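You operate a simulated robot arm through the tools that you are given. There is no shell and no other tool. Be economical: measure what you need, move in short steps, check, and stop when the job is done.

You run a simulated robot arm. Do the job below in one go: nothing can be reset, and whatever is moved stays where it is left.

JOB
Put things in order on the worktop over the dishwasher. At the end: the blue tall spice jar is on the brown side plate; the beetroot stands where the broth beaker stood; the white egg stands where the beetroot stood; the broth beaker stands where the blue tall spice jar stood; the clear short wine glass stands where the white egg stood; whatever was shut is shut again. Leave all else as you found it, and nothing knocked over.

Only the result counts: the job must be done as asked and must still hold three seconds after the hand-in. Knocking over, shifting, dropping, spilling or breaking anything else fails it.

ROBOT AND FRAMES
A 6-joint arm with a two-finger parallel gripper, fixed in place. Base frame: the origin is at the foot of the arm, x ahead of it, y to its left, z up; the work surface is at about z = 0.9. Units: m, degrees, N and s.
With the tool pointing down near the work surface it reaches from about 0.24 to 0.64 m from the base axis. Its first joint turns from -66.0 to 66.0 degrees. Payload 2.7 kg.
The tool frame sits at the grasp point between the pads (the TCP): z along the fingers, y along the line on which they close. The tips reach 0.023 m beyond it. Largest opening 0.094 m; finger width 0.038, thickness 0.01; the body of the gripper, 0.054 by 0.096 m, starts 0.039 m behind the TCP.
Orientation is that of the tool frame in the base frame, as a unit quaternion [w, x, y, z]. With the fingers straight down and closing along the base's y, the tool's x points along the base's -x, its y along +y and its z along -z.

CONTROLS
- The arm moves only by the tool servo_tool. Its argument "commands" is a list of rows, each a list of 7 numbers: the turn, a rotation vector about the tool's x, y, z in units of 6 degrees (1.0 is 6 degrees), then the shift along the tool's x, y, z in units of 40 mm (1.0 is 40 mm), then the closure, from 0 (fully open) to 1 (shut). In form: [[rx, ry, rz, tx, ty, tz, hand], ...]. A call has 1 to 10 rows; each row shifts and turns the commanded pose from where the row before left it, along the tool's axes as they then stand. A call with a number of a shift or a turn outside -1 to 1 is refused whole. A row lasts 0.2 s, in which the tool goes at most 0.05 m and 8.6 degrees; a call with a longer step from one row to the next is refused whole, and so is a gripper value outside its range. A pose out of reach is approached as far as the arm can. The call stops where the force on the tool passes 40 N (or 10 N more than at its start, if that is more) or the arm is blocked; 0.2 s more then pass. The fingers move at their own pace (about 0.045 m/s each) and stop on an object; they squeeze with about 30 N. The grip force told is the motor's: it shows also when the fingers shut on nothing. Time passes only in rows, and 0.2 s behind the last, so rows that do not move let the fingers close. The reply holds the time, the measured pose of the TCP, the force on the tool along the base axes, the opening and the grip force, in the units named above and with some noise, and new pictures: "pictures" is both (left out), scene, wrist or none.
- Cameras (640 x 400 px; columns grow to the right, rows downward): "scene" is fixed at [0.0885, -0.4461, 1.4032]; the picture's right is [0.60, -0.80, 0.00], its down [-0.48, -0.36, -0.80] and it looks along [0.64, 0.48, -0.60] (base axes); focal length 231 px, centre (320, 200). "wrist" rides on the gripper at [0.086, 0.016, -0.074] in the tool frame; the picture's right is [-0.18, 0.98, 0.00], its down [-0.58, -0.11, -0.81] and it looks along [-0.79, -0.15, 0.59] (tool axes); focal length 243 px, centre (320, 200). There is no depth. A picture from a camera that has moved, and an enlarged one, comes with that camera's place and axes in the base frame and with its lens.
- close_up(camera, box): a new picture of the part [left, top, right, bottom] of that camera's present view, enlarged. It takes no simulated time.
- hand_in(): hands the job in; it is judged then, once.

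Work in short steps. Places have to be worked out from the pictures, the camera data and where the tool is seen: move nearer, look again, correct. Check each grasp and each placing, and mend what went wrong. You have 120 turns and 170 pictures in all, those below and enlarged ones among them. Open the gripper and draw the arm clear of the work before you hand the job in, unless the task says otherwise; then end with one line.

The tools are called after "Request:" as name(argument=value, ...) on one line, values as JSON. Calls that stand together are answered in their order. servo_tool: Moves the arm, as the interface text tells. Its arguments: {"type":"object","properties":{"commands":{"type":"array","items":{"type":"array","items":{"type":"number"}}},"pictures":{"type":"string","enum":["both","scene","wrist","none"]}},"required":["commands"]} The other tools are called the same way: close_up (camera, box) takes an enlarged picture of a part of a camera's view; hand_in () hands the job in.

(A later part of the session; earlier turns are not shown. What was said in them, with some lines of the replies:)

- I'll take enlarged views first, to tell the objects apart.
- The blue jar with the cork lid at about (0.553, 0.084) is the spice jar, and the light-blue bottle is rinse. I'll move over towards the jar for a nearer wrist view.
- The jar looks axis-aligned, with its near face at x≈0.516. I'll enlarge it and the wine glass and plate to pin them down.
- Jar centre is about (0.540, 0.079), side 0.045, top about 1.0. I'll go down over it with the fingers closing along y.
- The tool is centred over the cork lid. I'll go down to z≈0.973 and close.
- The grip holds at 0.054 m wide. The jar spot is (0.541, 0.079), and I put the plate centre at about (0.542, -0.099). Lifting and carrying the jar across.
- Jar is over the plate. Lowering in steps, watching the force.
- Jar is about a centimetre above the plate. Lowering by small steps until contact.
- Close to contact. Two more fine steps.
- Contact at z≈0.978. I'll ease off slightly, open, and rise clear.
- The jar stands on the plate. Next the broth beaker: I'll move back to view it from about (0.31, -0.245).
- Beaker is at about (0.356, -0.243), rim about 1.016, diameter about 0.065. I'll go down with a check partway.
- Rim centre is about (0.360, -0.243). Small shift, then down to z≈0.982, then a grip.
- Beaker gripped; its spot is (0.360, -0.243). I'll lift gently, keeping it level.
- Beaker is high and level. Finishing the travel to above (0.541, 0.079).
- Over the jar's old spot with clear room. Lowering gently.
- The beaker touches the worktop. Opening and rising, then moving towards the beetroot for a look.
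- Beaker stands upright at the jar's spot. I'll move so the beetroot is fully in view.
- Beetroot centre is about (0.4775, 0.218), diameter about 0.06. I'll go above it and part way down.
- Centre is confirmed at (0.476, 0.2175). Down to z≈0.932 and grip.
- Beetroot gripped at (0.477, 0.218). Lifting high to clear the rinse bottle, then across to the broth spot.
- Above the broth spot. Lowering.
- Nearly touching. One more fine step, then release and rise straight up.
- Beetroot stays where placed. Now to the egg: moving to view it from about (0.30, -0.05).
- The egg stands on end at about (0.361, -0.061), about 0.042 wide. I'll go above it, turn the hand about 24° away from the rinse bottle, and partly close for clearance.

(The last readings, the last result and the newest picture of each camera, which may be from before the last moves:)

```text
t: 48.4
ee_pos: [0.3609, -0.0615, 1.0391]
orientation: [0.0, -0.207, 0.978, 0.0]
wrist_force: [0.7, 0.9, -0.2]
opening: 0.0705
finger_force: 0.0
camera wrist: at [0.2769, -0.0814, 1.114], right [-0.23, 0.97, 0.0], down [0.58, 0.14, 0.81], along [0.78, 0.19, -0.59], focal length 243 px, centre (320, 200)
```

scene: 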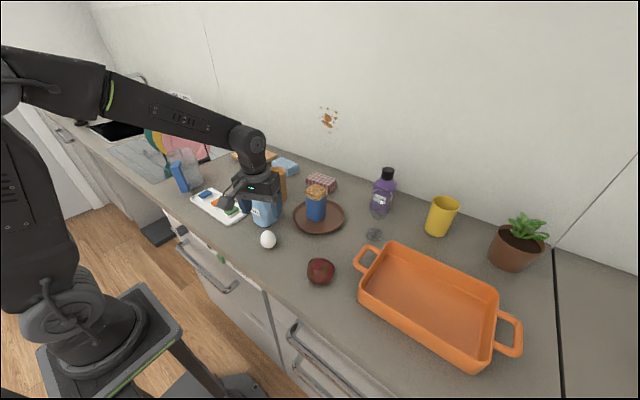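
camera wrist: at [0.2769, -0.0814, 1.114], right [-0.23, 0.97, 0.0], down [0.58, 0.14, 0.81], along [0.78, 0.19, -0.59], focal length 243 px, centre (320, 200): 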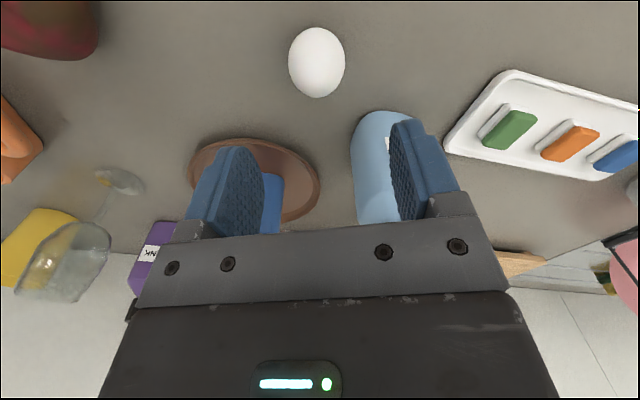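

Egg at about (0.358, -0.064), aligned. Down to z≈0.932 and close on it.

Request:
servo_tool(commands=[[0, 0, 0, 0.07, 0, 0.7, 0.25], [0, 0, 0, 0, 0, 0.7, 0.25], [0, 0, 0, 0, 0, 0.7, 0.25], [0, 0, 0, 0, 0, 0.55, 0.25], [0, 0, 0, 0, 0, 0, 0.25]], pictures="both")

```text
t: 49.6
ee_pos: [0.3578, -0.0629, 0.9337]
orientation: [0.0, -0.207, 0.978, 0.001]
wrist_force: [-0.5, 0.5, -0.2]
opening: 0.0703
finger_force: 0.0
camera wrist: at [0.2729, -0.0816, 1.0075], right [-0.23, 0.97, 0.0], down [0.58, 0.14, 0.81], along [0.78, 0.19, -0.59], focal length 243 px, centre (320, 200)
```

scene: 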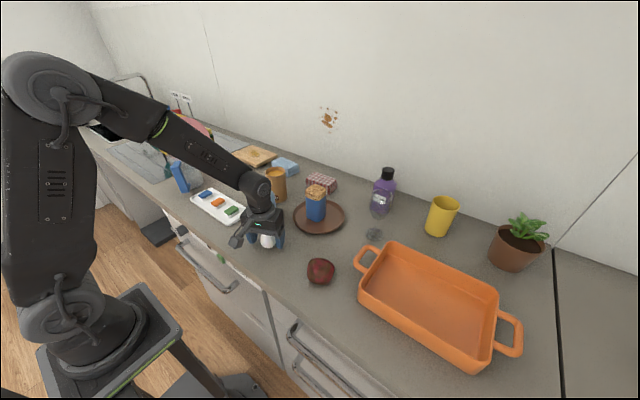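
wrist: 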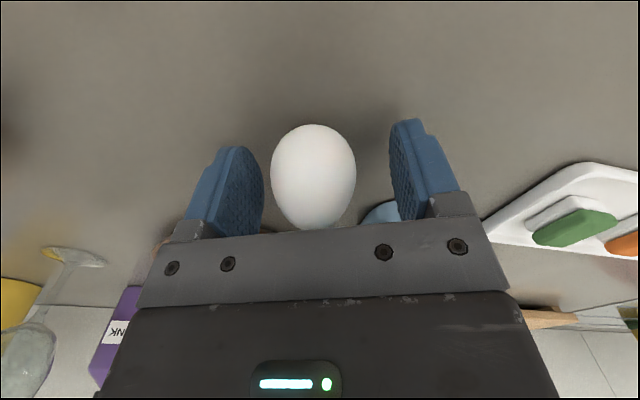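

Egg sits a few mm left of centre, and its belly is a bit lower than the pads. I'll correct both, then close.

Request:
servo_tool(commands=[[0, 0, 0, 0, -0.1, 0.12, 0.25], [0, 0, 0, 0, 0, 0, 0.25], [0, 0, 0, 0, 0, 0, 0.45], [0, 0, 0, 0, 0, 0, 0.6], [0, 0, 0, 0, 0, 0, 1], [0, 0, 0, 0, 0, 0, 1], [0, 0, 0, 0, 0, 0, 1]], pictures="wrist")

```text
t: 51.2
ee_pos: [0.3601, -0.0661, 0.9289]
orientation: [0.0, -0.208, 0.978, 0.0]
wrist_force: [-0.2, 0.3, -0.2]
opening: 0.0406
finger_force: 14.2
camera wrist: at [0.2751, -0.0854, 1.0029], right [-0.23, 0.97, 0.0], down [0.58, 0.14, 0.81], along [0.78, 0.19, -0.59], focal length 243 px, centre (320, 200)
```

wrist: 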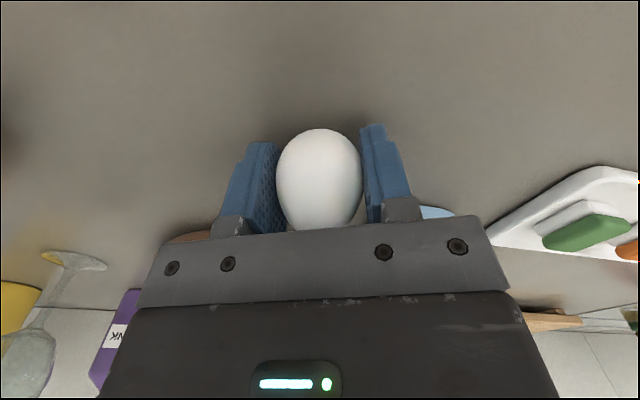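

Gripped. Letting the force settle, then lifting.

Request:
servo_tool(commands=[[0, 0, 0, 0, 0, 0, 1], [0, 0, 0, 0, 0, -0.2, 1], [0, 0, 0, 0, 0, -0.5, 1], [0, 0, 0, 0, 0, -0.8, 1], [0, 0, 0, 0, 0, -1, 1], [0, 0, 0, 0, 0, -1, 1], [0, 0, 0, 0, 0, -1, 1], [0, 0, 0, 0, 0, -1, 1], [0, 0, 0, 0, 0, -0.3, 1], [0, 0, 0, 0, 0, 0, 1]], pictures="wrist")

```text
t: 53.4
ee_pos: [0.3596, -0.0634, 1.1618]
orientation: [0.0, -0.208, 0.978, 0.0]
wrist_force: [0.3, 0.4, -0.5]
opening: 0.0405
finger_force: 14.1
camera wrist: at [0.2747, -0.0839, 1.2356], right [-0.23, 0.97, 0.0], down [0.58, 0.14, 0.81], along [0.78, 0.19, -0.59], focal length 243 px, centre (320, 200)
```

wrist: 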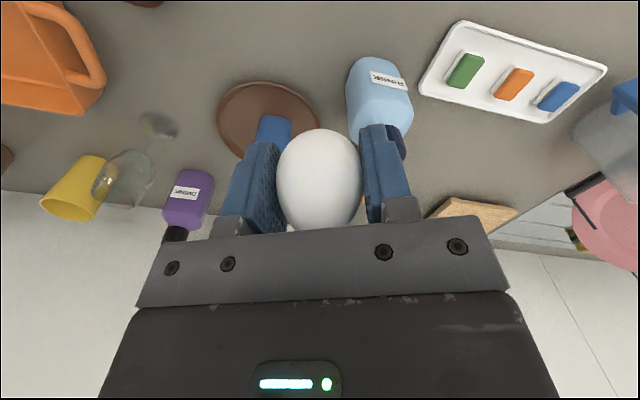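

Egg is held steady. Turning the hand back and carrying it to above the beetroot's old spot (0.477, 0.218).

Request:
servo_tool(commands=[[0, 0, 1, 0, 0, 0, 1], [0, 0, 1, 0, 0, 0, 1], [0, 0, 1, 0, 0, 0, 1], [0, 0, 1, 0, 0, 0, 1], [0, 0, 0, -0.3, 0.7, 0, 1], [0, 0, 0, -0.38, 0.9, 0, 1], [0, 0, 0, -0.38, 0.9, 0, 1], [0, 0, 0, -0.38, 0.9, 0, 1], [0, 0, 0, -0.38, 0.9, 0, 1], [0, 0, 0, -0.38, 0.9, 0, 1]], pictures="none")

Request:
servo_tool(commands=[[0, 0, 0, -0.38, 0.9, 0, 1], [0, 0, 0, -0.36, 0.88, 0, 1], [0, 0, 0, 0, 0, 0, 1]], pictures="both")

```text
t: 55.6
ee_pos: [0.4476, 0.142, 1.1608]
orientation: [-0.001, 0.001, 1.0, 0.0]
wrist_force: [-0.5, 0.8, -0.9]
opening: 0.0403
finger_force: 13.8
```

```text
t: 56.4
ee_pos: [0.4786, 0.2151, 1.1609]
orientation: [0.0, 0.0, 1.0, 0.0]
wrist_force: [0.5, -0.3, -0.2]
opening: 0.0408
finger_force: 14.4
camera wrist: at [0.3936, 0.2318, 1.2352], right [0.18, 0.98, 0.0], down [0.58, -0.11, 0.81], along [0.79, -0.15, -0.59], focal length 243 px, centre (320, 200)
```

scene: 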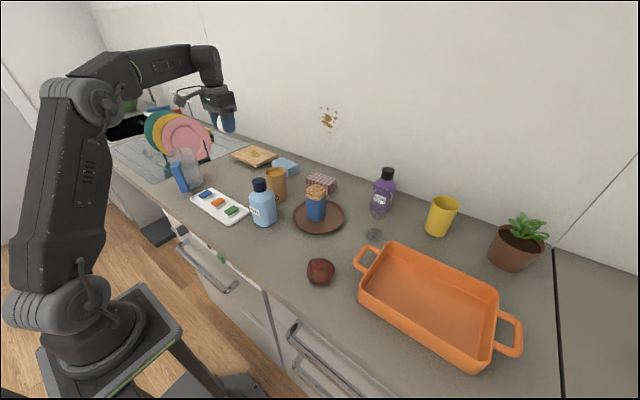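
wrist: 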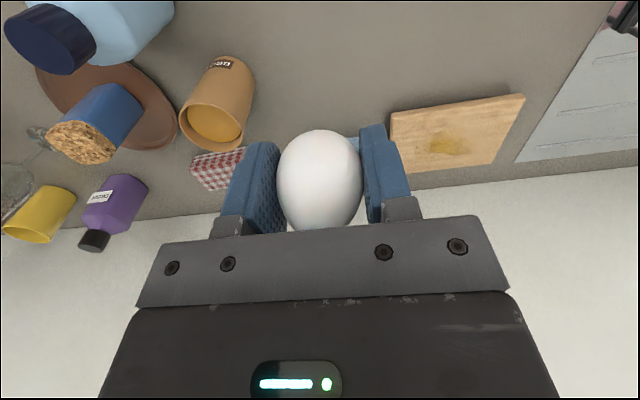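

Over the spot. Lowering to just above contact (0.929 was the grip height).

Request:
servo_tool(commands=[[0, 0, 0, 0, 0.06, 1, 1], [0, 0, 0, 0, 0, 1, 1], [0, 0, 0, 0, 0, 1, 1], [0, 0, 0, 0, 0, 1, 1], [0, 0, 0, 0, 0, 0.8, 1], [0, 0, 0, 0, 0, 0.5, 1], [0, 0, 0, 0, 0, 0.35, 1], [0, 0, 0, 0, 0, 0, 1]], pictures="none")

Request:
servo_tool(commands=[[0, 0, 0, 0, 0, 0.05, 1], [0, 0, 0, 0, 0, 0, 1]], pictures="none")

```text
t: 58.2
ee_pos: [0.4773, 0.2165, 0.9342]
orientation: [0.0, 0.001, 1.0, 0.001]
wrist_force: [0.3, 0.0, -0.8]
opening: 0.0405
finger_force: 13.8
```

```text
t: 58.8
ee_pos: [0.4779, 0.2164, 0.9322]
orientation: [0.0, 0.0, 1.0, 0.0]
wrist_force: [0.4, 0.2, -1.1]
opening: 0.0407
finger_force: 13.7
```

Request:
servo_tool(commands=[[0, 0, 0, 0, 0, 0.05, 1], [0, 0, 0, 0, 0, 0, 1]], pictures="none")

Request:
servo_tool(commands=[[0, 0, 0, 0, 0, 0.03, 1], [0, 0, 0, 0, 0, 0, 1]], pictures="wrist")

```text
t: 59.4
ee_pos: [0.4779, 0.2155, 0.9303]
orientation: [0.0, 0.001, 1.0, 0.0]
wrist_force: [0.0, -0.4, -0.3]
opening: 0.0404
finger_force: 13.9
```

```text
t: 60.0
ee_pos: [0.4777, 0.2154, 0.9304]
orientation: [-0.001, 0.001, 1.0, 0.0]
wrist_force: [0.0, 0.5, -0.6]
opening: 0.0405
finger_force: 14.4
camera wrist: at [0.3919, 0.2326, 1.0038], right [0.18, 0.98, 0.0], down [0.58, -0.11, 0.81], along [0.79, -0.15, -0.59], focal length 243 px, centre (320, 200)
```

wrist: 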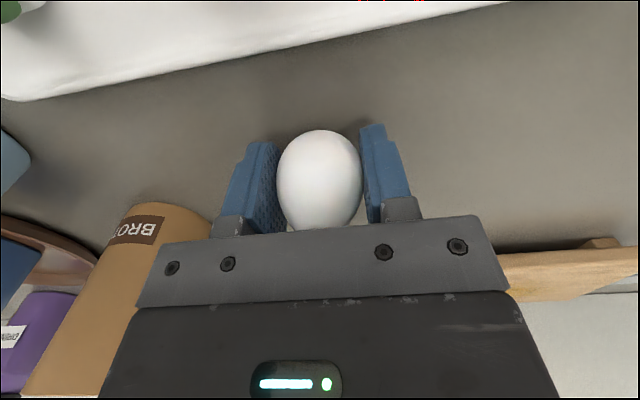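

One more fine step to find contact.

Request:
servo_tool(commands=[[0, 0, 0, 0, 0, 0.03, 1], [0, 0, 0, 0, 0, 0, 1]], pictures="none")

Request:
servo_tool(commands=[[0, 0, 0, 0, 0, 0.025, 1], [0, 0, 0, 0, 0, 0, 1]], pictures="none")

```text
t: 60.6
ee_pos: [0.4783, 0.2141, 0.9278]
orientation: [0.0, 0.0, 1.0, 0.0]
wrist_force: [-1.7, 0.4, 4.1]
opening: 0.0408
finger_force: 13.9
```

```text
t: 61.2
ee_pos: [0.4778, 0.2153, 0.9297]
orientation: [0.001, 0.0, 1.0, -0.001]
wrist_force: [-0.8, -0.3, 10.6]
opening: 0.0406
finger_force: 13.4
```

In contact. Easing the press off and opening slowly, symmetric about the egg.

Request:
servo_tool(commands=[[0, 0, 0, 0, 0, -0.025, 1], [0, 0, 0, 0, 0, 0, 0.52], [0, 0, 0, 0, 0, 0, 0.45], [0, 0, 0, 0, 0, 0, 0.35], [0, 0, 0, 0, 0, 0, 0.2], [0, 0, 0, 0, 0, 0, 0.2]], pictures="wrist")

```text
t: 62.6
ee_pos: [0.4787, 0.2156, 0.9285]
orientation: [0.0, 0.0, 1.0, 0.0]
wrist_force: [0.0, 1.1, 0.1]
opening: 0.0752
finger_force: 0.2
camera wrist: at [0.3924, 0.2325, 1.0028], right [0.18, 0.98, 0.0], down [0.58, -0.11, 0.81], along [0.79, -0.15, -0.59], focal length 243 px, centre (320, 200)
```

wrist: 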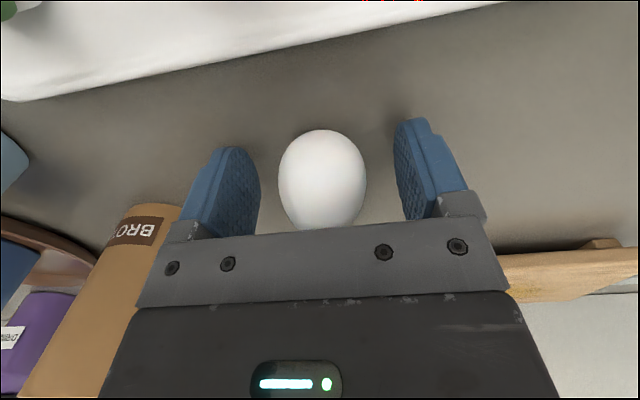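

Egg stands freely. Rising straight up and checking.

Request:
servo_tool(commands=[[0, 0, 0, 0, 0, -0.4, 0.1], [0, 0, 0, 0, 0, -0.8, 0], [0, 0, 0, 0, 0, -1, 0], [0, 0, 0, 0, 0, -1, 0], [0, 0, 0, 0, 0, -1, 0], [0, 0, 0, 0, 0, -1, 0], [0, 0, 0, 0, 0, -1, 0], [0, 0, 0, 0, -0.9, 0, 0], [0, 0, 0, 0, -0.9, 0, 0], [0, 0, 0, 0, -0.9, 0, 0]], pictures="scene")

Request:
servo_tool(commands=[[0, 0, 0, 0, -1, 0, 0], [0, 0, 0, 0, -1, 0, 0], [0, 0, 0, 0, -1, 0, 0], [0, 0, 0, 0, -1, 0, 0], [0, 0, 0, 0, -1, 0, 0], [0, 0, 0, 0, -1, 0, 0], [0, 0, 0, 0, -1, 0, 0], [0, 0, 0, 0, -1, 0, 0], [0, 0, 0, 0, -1, 0, 0], [0, 0, 0, 0, 0, 0, 0]], pictures="both")

```text
t: 64.8
ee_pos: [0.4772, 0.1081, 1.1754]
orientation: [-0.001, 0.0, 1.0, 0.0]
wrist_force: [0.4, -0.5, 1.0]
opening: 0.0937
finger_force: 0.0
```

scene: 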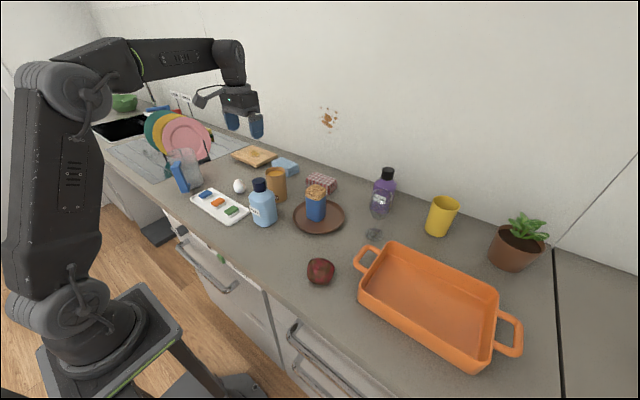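

```text
t: 67.0
ee_pos: [0.4789, -0.2533, 1.1753]
orientation: [0.0, 0.0, 1.0, 0.0]
wrist_force: [0.4, 0.3, 0.4]
opening: 0.0942
finger_force: 0.0
camera wrist: at [0.3935, -0.2365, 1.2507], right [0.18, 0.98, 0.0], down [0.58, -0.11, 0.81], along [0.79, -0.15, -0.59], focal length 243 px, centre (320, 200)
```

scene: 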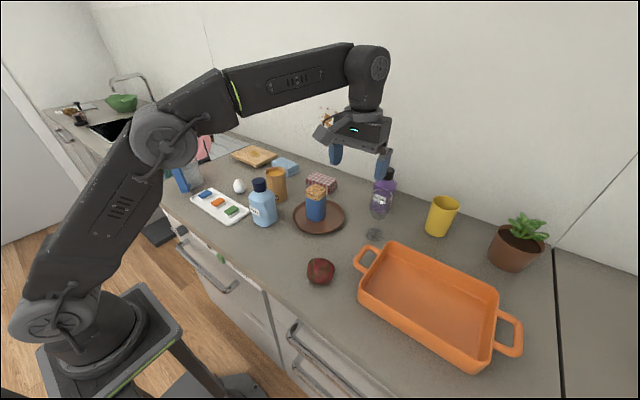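
wrist: 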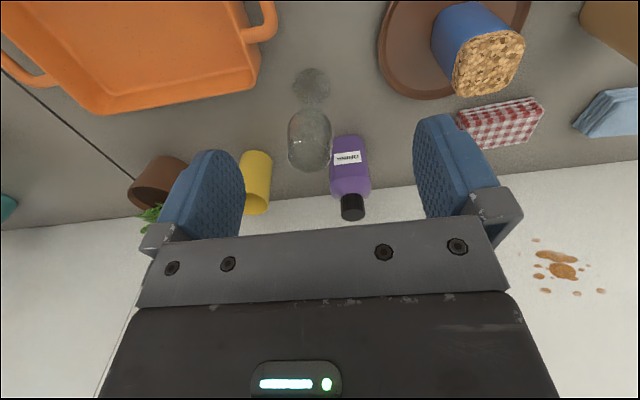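

Request:
close_up(camera="wrist", box=[240, 50, 400, 190])

Request:
close_up(camera="scene", box=[330, 160, 430, 250])

```text
2.86 times, centred on (320, 120) of wrist
camera zoom: at [0.3935, -0.2365, 1.2507], right [0.18, 0.98, 0.0], down [0.58, -0.11, 0.81], along [0.79, -0.15, -0.59], focal length 693 px, centre (320, 429)
```

zoom: 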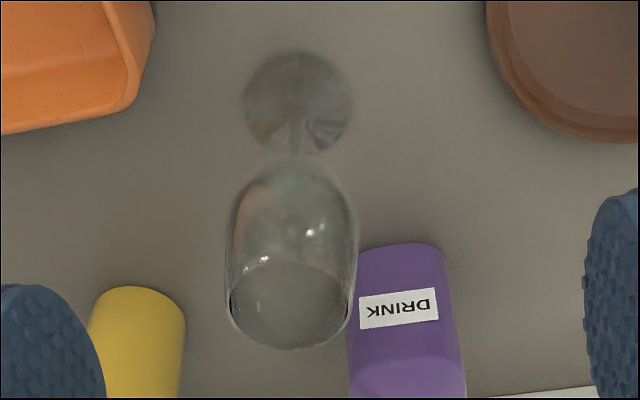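

```text
4.44 times, centred on (380, 205) of scene
camera zoom: at [0.0884, -0.4462, 1.4032], right [0.6, -0.8, 0.0], down [-0.48, -0.36, -0.8], along [0.64, 0.48, -0.6], focal length 1025 px, centre (53, 178)
```

zoom: 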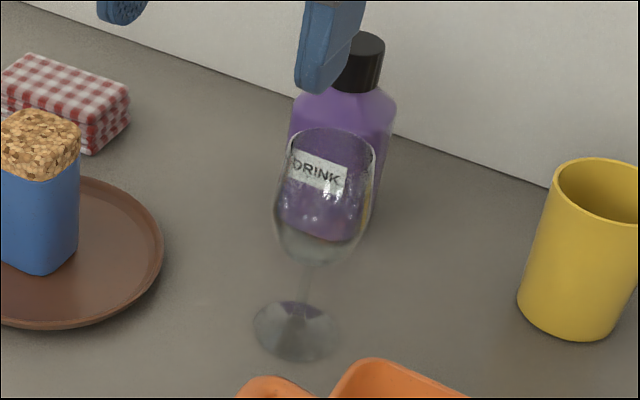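

Wine glass is at about (0.579, -0.282), rim at about 1.05, bowl about 0.056 wide. I'll go above it and see whether reach allows.

Request:
servo_tool(commands=[[0, 0, 0, -0.84, -0.24, 0, 0], [0, 0, 0, -0.84, -0.24, 0, 0], [0, 0, 0, -0.84, -0.24, 0, 0], [0, 0, 0, 0, 0, 0.7, 0], [0, 0, 0, 0, 0, 0.7, 0], [0, 0, 0, 0, 0, 0.4, 0], [0, 0, 0, 0, 0, 0, 0]], pictures="both")

```text
t: 68.6
ee_pos: [0.5114, -0.2616, 1.0946]
orientation: [0.0, 0.0, 1.0, 0.0]
wrist_force: [0.1, -0.5, 0.4]
opening: 0.0941
finger_force: 0.1
out of reach, approached as far as the arm can: row 1, 2, 3
camera wrist: at [0.4256, -0.2442, 1.1698], right [0.18, 0.98, 0.0], down [0.58, -0.11, 0.81], along [0.79, -0.15, -0.59], focal length 243 px, centre (320, 200)
```

scene: 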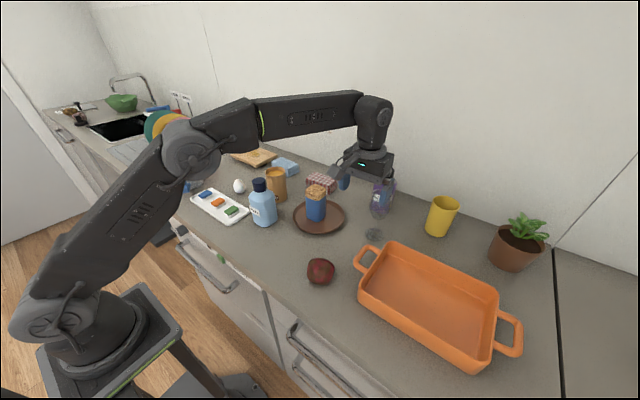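
wrist: 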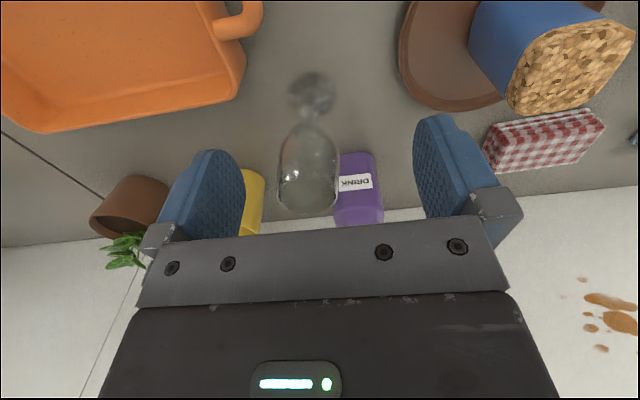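

Vertical reach falls about 1.5–2 cm short, so I'll tilt the tool 12° outward in the x–z plane. The closing axis stays horizontal and the glass stays upright. Tilt and line up in y first.

Request:
servo_tool(commands=[[0, -1, 0, 0, -0.25, 0, 0], [0, -1, 0, 0, -0.25, 0, 0], [0, 0, 0, 0, 0, 0, 0]], pictures="none")

Request:
servo_tool(commands=[[0, 0, 0, -0.7, 0, 0.15, 0], [0, 0, 0, -0.7, 0, 0.15, 0], [0, 0, 0, 0, 0, 0, 0]], pictures="both")

```text
t: 69.4
ee_pos: [0.5123, -0.2822, 1.0946]
orientation: [0.106, 0.001, 0.994, 0.001]
wrist_force: [-1.2, 0.7, -0.6]
opening: 0.094
finger_force: 0.1
```

```text
t: 70.2
ee_pos: [0.5689, -0.2807, 1.095]
orientation: [0.103, 0.0, 0.995, 0.0]
wrist_force: [-0.7, -0.3, 0.0]
opening: 0.0941
finger_force: 0.1
camera wrist: at [0.4702, -0.2636, 1.1497], right [0.18, 0.98, 0.04], down [0.4, -0.11, 0.91], along [0.9, -0.15, -0.41], focal length 243 px, centre (320, 200)
```

scene: 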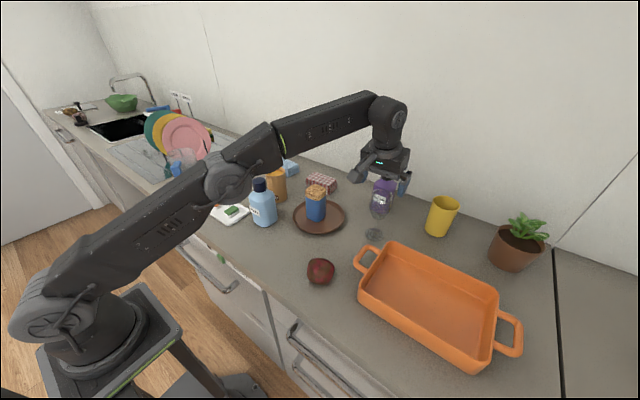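
wrist: 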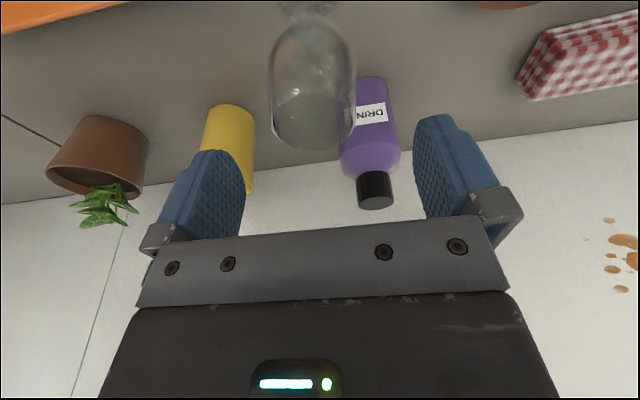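

Tilted tool reaches. Glass axis is at about (0.577, -0.2825). Descending to z≈1.022 around the bowl.

Request:
servo_tool(commands=[[0, 0, 0, 0.06, -0.05, 0.6, 0], [0, 0, 0, 0.06, 0, 0.6, 0], [0, 0, 0, 0.06, 0, 0.6, 0], [0, 0, 0, 0, 0, 0, 0]], pictures="both")

Request:
close_up(camera="scene", box=[330, 140, 450, 250])

```text
t: 71.2
ee_pos: [0.5763, -0.2835, 1.0223]
orientation: [0.105, 0.0, 0.994, -0.001]
wrist_force: [-0.1, -0.1, -0.5]
opening: 0.0941
finger_force: 0.1
camera wrist: at [0.4778, -0.2666, 1.0773], right [0.18, 0.98, 0.04], down [0.4, -0.11, 0.91], along [0.9, -0.15, -0.41], focal length 243 px, centre (320, 200)
```

scene: 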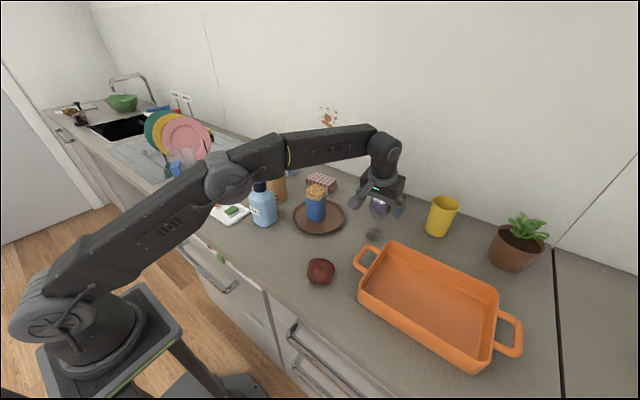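
wrist: 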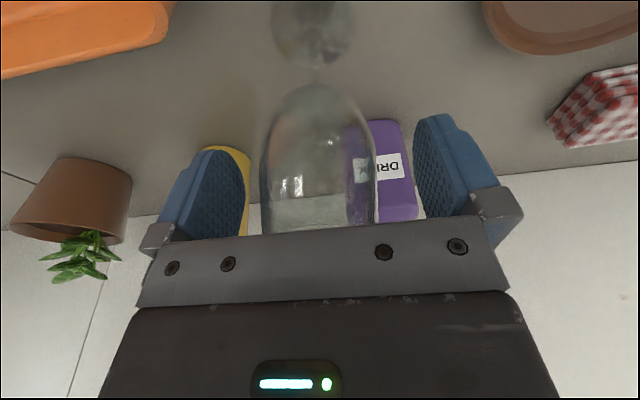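

```text
3.64 times, centred on (390, 195) of scene
camera zoom: at [0.0885, -0.4461, 1.4032], right [0.6, -0.8, 0.0], down [-0.48, -0.36, -0.8], along [0.64, 0.48, -0.6], focal length 838 px, centre (66, 218)
```

zoom: 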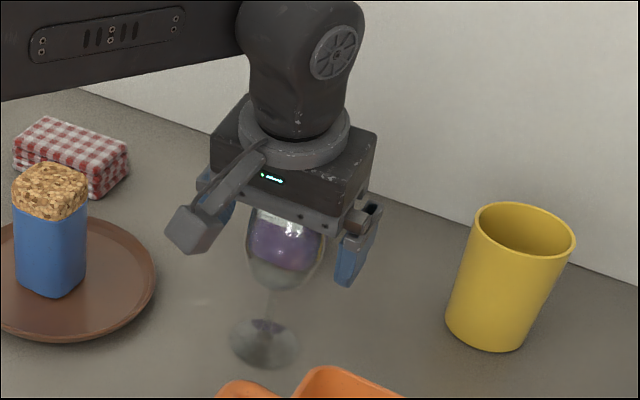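

The bowl is centred between the fingers. Closing gradually.

Request:
servo_tool(commands=[[0, 0, 0, 0, 0, 0, 0.25], [0, 0, 0, 0, 0, 0, 0.4], [0, 0, 0, 0, 0, 0, 0.5], [0, 0, 0, 0, 0, 0, 1], [0, 0, 0, 0, 0, 0, 1], [0, 0, 0, 0, 0, 0, 1]], pictures="wrist")

```text
t: 72.6
ee_pos: [0.577, -0.2831, 1.0231]
orientation: [0.104, -0.001, 0.995, 0.0]
wrist_force: [-0.1, -0.5, 0.3]
opening: 0.0527
finger_force: 21.7
camera wrist: at [0.4777, -0.2667, 1.0776], right [0.18, 0.98, 0.04], down [0.4, -0.11, 0.91], along [0.9, -0.15, -0.41], focal length 243 px, centre (320, 200)
```

wrist: 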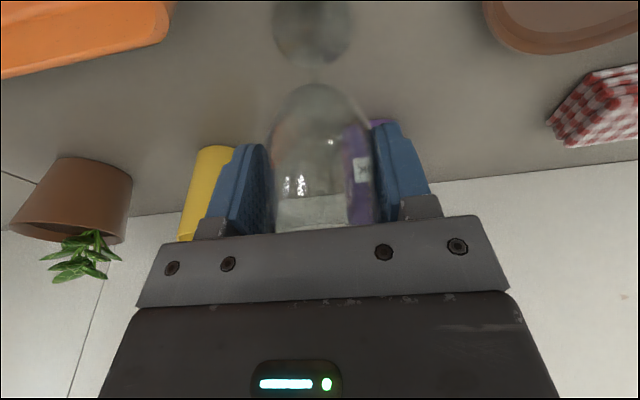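

Glass gripped at (0.577, -0.283) at grip height 1.023. Lifting straight up, then up and inward, keeping the tilt.

Request:
servo_tool(commands=[[0, 0, 0, -0.04, 0, -0.19, 1], [0, 0, 0, -0.083, 0, -0.39, 1], [0, 0, 0, -0.083, 0, -0.39, 1], [0, 0, 0, 0.308, 0.4, -0.474, 1], [0, 0, 0, 0.308, 0.4, -0.474, 1], [0, 0, 0, 0.308, 0.4, -0.474, 1], [0, 0, 0, 0.308, 0.4, -0.474, 1], [0, 0, 0, 0, 0, 0, 1]], pictures="both")

```text
t: 74.4
ee_pos: [0.5124, -0.2199, 1.1261]
orientation: [0.104, 0.001, 0.995, 0.0]
wrist_force: [0.1, -1.0, -1.0]
opening: 0.0526
finger_force: 22.1
camera wrist: at [0.4137, -0.2019, 1.1814], right [0.18, 0.98, 0.04], down [0.4, -0.11, 0.91], along [0.9, -0.15, -0.41], focal length 243 px, centre (320, 200)
```

scene: 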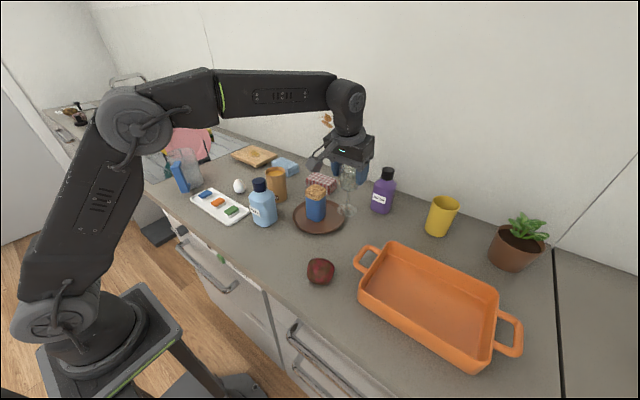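
wrist: 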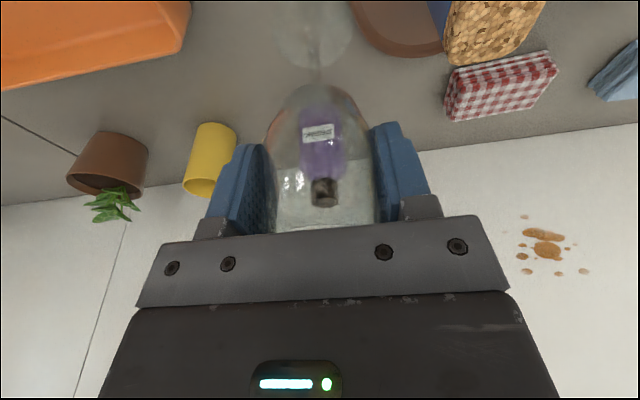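

Glass is steady and upright. Carrying it to above the egg's old spot (0.359, -0.065).

Request:
servo_tool(commands=[[0, 0, 0, 0.469, 0.485, -0.1, 1], [0, 0, 0, 0.469, 0.485, -0.1, 1], [0, 0, 0, 0.469, 0.485, -0.1, 1], [0, 0, 0, 0.469, 0.485, -0.1, 1], [0, 0, 0, 0.469, 0.485, -0.1, 1], [0, 0, 0, 0.469, 0.485, -0.1, 1], [0, 0, 0, 0.469, 0.485, -0.1, 1], [0, 0, 0, 0.469, 0.485, -0.1, 1], [0, 0, 0, 0, 0, 0, 1]], pictures="both")

```text
t: 76.4
ee_pos: [0.3596, -0.0636, 1.1268]
orientation: [0.104, 0.0, 0.995, 0.0]
wrist_force: [-0.3, -0.7, -1.8]
opening: 0.0527
finger_force: 21.4
camera wrist: at [0.26, -0.0455, 1.182], right [0.18, 0.98, 0.04], down [0.4, -0.11, 0.91], along [0.9, -0.15, -0.41], focal length 243 px, centre (320, 200)
```

scene: 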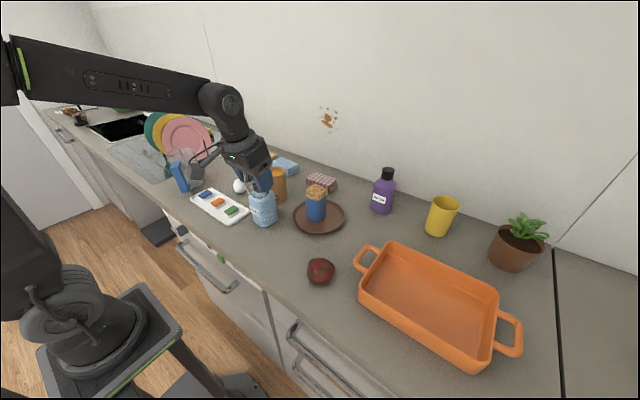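
wrist: 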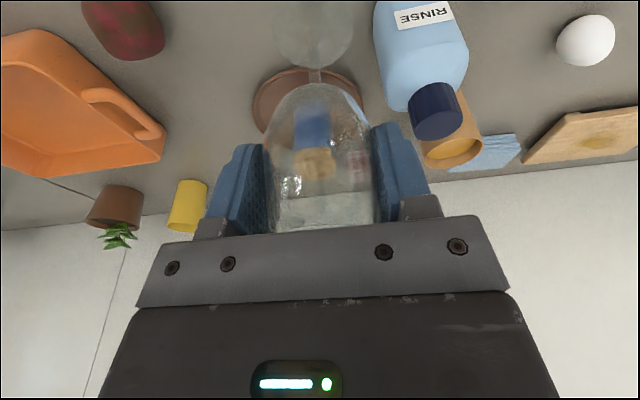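

Over the egg spot. Lowering straight down in base z.

Request:
servo_tool(commands=[[0, 0, 0, 0.101, -0.03, 0.475, 1], [0, 0, 0, 0.101, 0, 0.475, 1], [0, 0, 0, 0.101, 0, 0.475, 1], [0, 0, 0, 0.101, 0, 0.475, 1], [0, 0, 0, 0.08, 0, 0.38, 1], [0, 0, 0, 0, 0, 0, 1]], pictures="scene")

Request:
close_up(camera="scene", box=[200, 160, 340, 280])

```text
t: 77.8
ee_pos: [0.3598, -0.0629, 1.0342]
orientation: [0.105, 0.0, 0.994, 0.001]
wrist_force: [0.0, 0.7, -1.6]
opening: 0.0525
finger_force: 21.9
```

scene: 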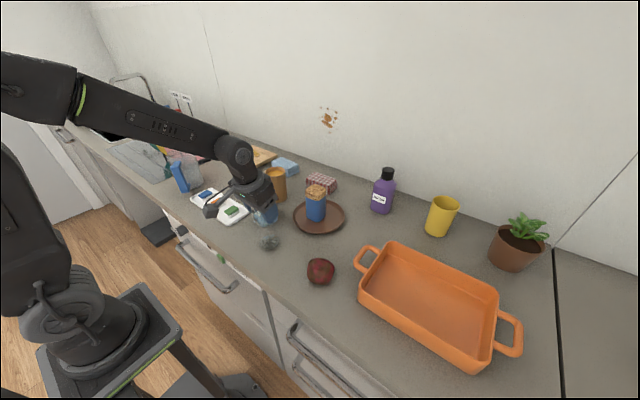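

```text
3.33 times, centred on (270, 220) of scene
camera zoom: at [0.0885, -0.4461, 1.4032], right [0.6, -0.8, 0.0], down [-0.48, -0.36, -0.8], along [0.64, 0.48, -0.6], focal length 769 px, centre (487, 133)
```

zoom: 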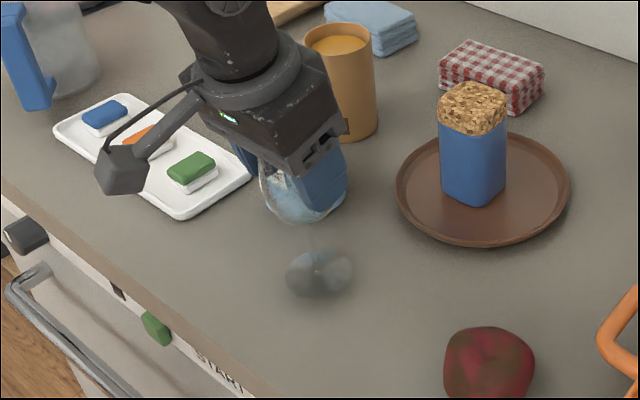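

Foot is about 1 cm up and within a few mm of the egg's spot. Fine lowering to contact.

Request:
servo_tool(commands=[[0, 0, 0, 0.02, 0, 0.1, 1], [0, 0, 0, 0.016, 0, 0.08, 1], [0, 0, 0, 0, 0, 0, 1]], pictures="none")

Request:
servo_tool(commands=[[0, 0, 0, 0.008, 0, 0.04, 1], [0, 0, 0, 0, 0, 0, 1]], pictures="none")

```text
t: 78.6
ee_pos: [0.3598, -0.0642, 1.0268]
orientation: [0.105, 0.001, 0.994, 0.0]
wrist_force: [-0.9, -0.7, -1.4]
opening: 0.0527
finger_force: 21.9
```

```text
t: 79.2
ee_pos: [0.3607, -0.0631, 1.0258]
orientation: [0.104, 0.0, 0.995, 0.0]
wrist_force: [-0.1, 0.2, -1.6]
opening: 0.0528
finger_force: 22.1
```

Request:
servo_tool(commands=[[0, 0, 0, 0.01, 0, 0.04, 1], [0, 0, 0, 0, 0, 0, 1]], pictures="none")

Request:
servo_tool(commands=[[0, 0, 0, 0.006, 0, 0.03, 1], [0, 0, 0, 0, 0, 0, 1]], pictures="none")

```text
t: 79.8
ee_pos: [0.3591, -0.064, 1.0235]
orientation: [0.105, 0.0, 0.995, 0.0]
wrist_force: [0.4, 0.5, -0.6]
opening: 0.0527
finger_force: 22.0
```

```text
t: 80.4
ee_pos: [0.3605, -0.0651, 1.0223]
orientation: [0.106, 0.001, 0.994, -0.001]
wrist_force: [-3.6, -1.4, 10.1]
opening: 0.0525
finger_force: 21.7
```

In contact. Easing the press off and opening slowly.

Request:
servo_tool(commands=[[0, 0, 0, -0.003, 0, -0.02, 1], [0, 0, 0, 0, 0, 0, 0.4], [0, 0, 0, 0, 0, 0, 0.3], [0, 0, 0, 0, 0, 0, 0.15], [0, 0, 0, 0, 0, 0, 0], [0, 0, 0, 0, 0, 0, 0]], pictures="wrist")

```text
t: 81.8
ee_pos: [0.3586, -0.0642, 1.0222]
orientation: [0.105, 0.0, 0.995, 0.0]
wrist_force: [0.7, -0.2, 0.0]
opening: 0.0938
finger_force: 0.1
camera wrist: at [0.2607, -0.0475, 1.077], right [0.18, 0.98, 0.04], down [0.4, -0.11, 0.91], along [0.9, -0.15, -0.41], focal length 243 px, centre (320, 200)
```

wrist: 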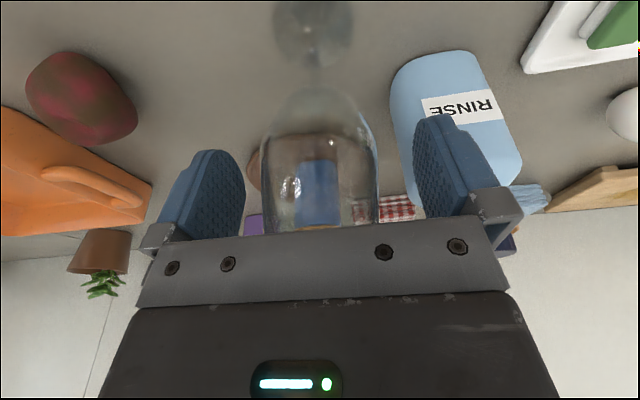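

Glass stands on its own. Withdrawing along the tool axis, then checking everything.

Request:
servo_tool(commands=[[0, 0, 0, 0, 0, -0.4, 0], [0, 0, 0, 0, 0, -0.9, 0], [0, 0, 0, 0, 0, -1, 0], [0, 0, 0, 0, 0, -1, 0], [0, 0, 0, 0, 0, -1, 0], [0, 1, 0, 0, 0, -0.5, 0], [0, 1, 0, 0, 0, -0.5, 0], [0, 0, 0, 0, 0, 0, 0]], pictures="both")

Request:
close_up(camera="scene", box=[180, 150, 420, 300])

```text
t: 83.6
ee_pos: [0.318, -0.0655, 1.2294]
orientation: [-0.001, 0.0, 1.0, 0.001]
wrist_force: [-0.3, -0.4, 0.0]
opening: 0.0941
finger_force: 0.1
camera wrist: at [0.2325, -0.0474, 1.3046], right [0.18, 0.98, 0.0], down [0.58, -0.11, 0.81], along [0.79, -0.15, -0.59], focal length 243 px, centre (320, 200)
```

scene: 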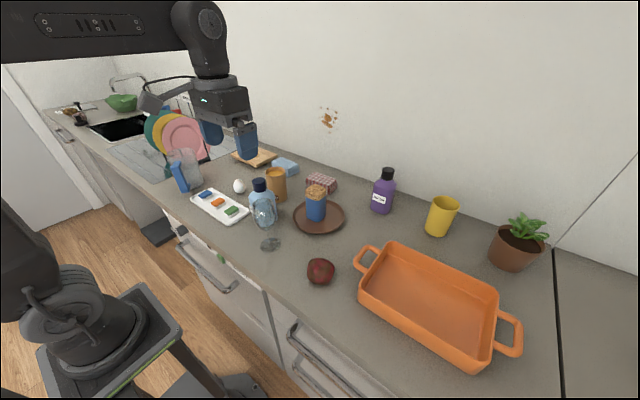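
wrist: 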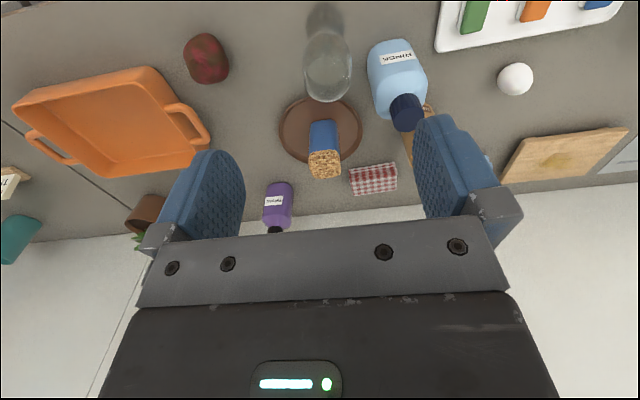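

```text
2.67 times, centred on (300, 225) of scene
camera zoom: at [0.0885, -0.4461, 1.4032], right [0.6, -0.8, 0.0], down [-0.48, -0.36, -0.8], along [0.64, 0.48, -0.6], focal length 615 px, centre (373, 133)
```

zoom: 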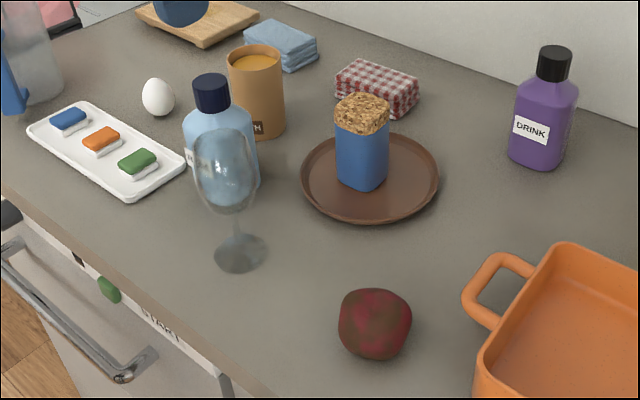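

Everything stands upright where asked, nothing was opened, and the gripper is open and clear. Handing in.

Request:
hand_in()

```text
The job is handed in.
```

All five items are in their asked places and upright in the last pictures, nothing else looks disturbed, nothing was opened, and the job is handed in; no verdict came back.
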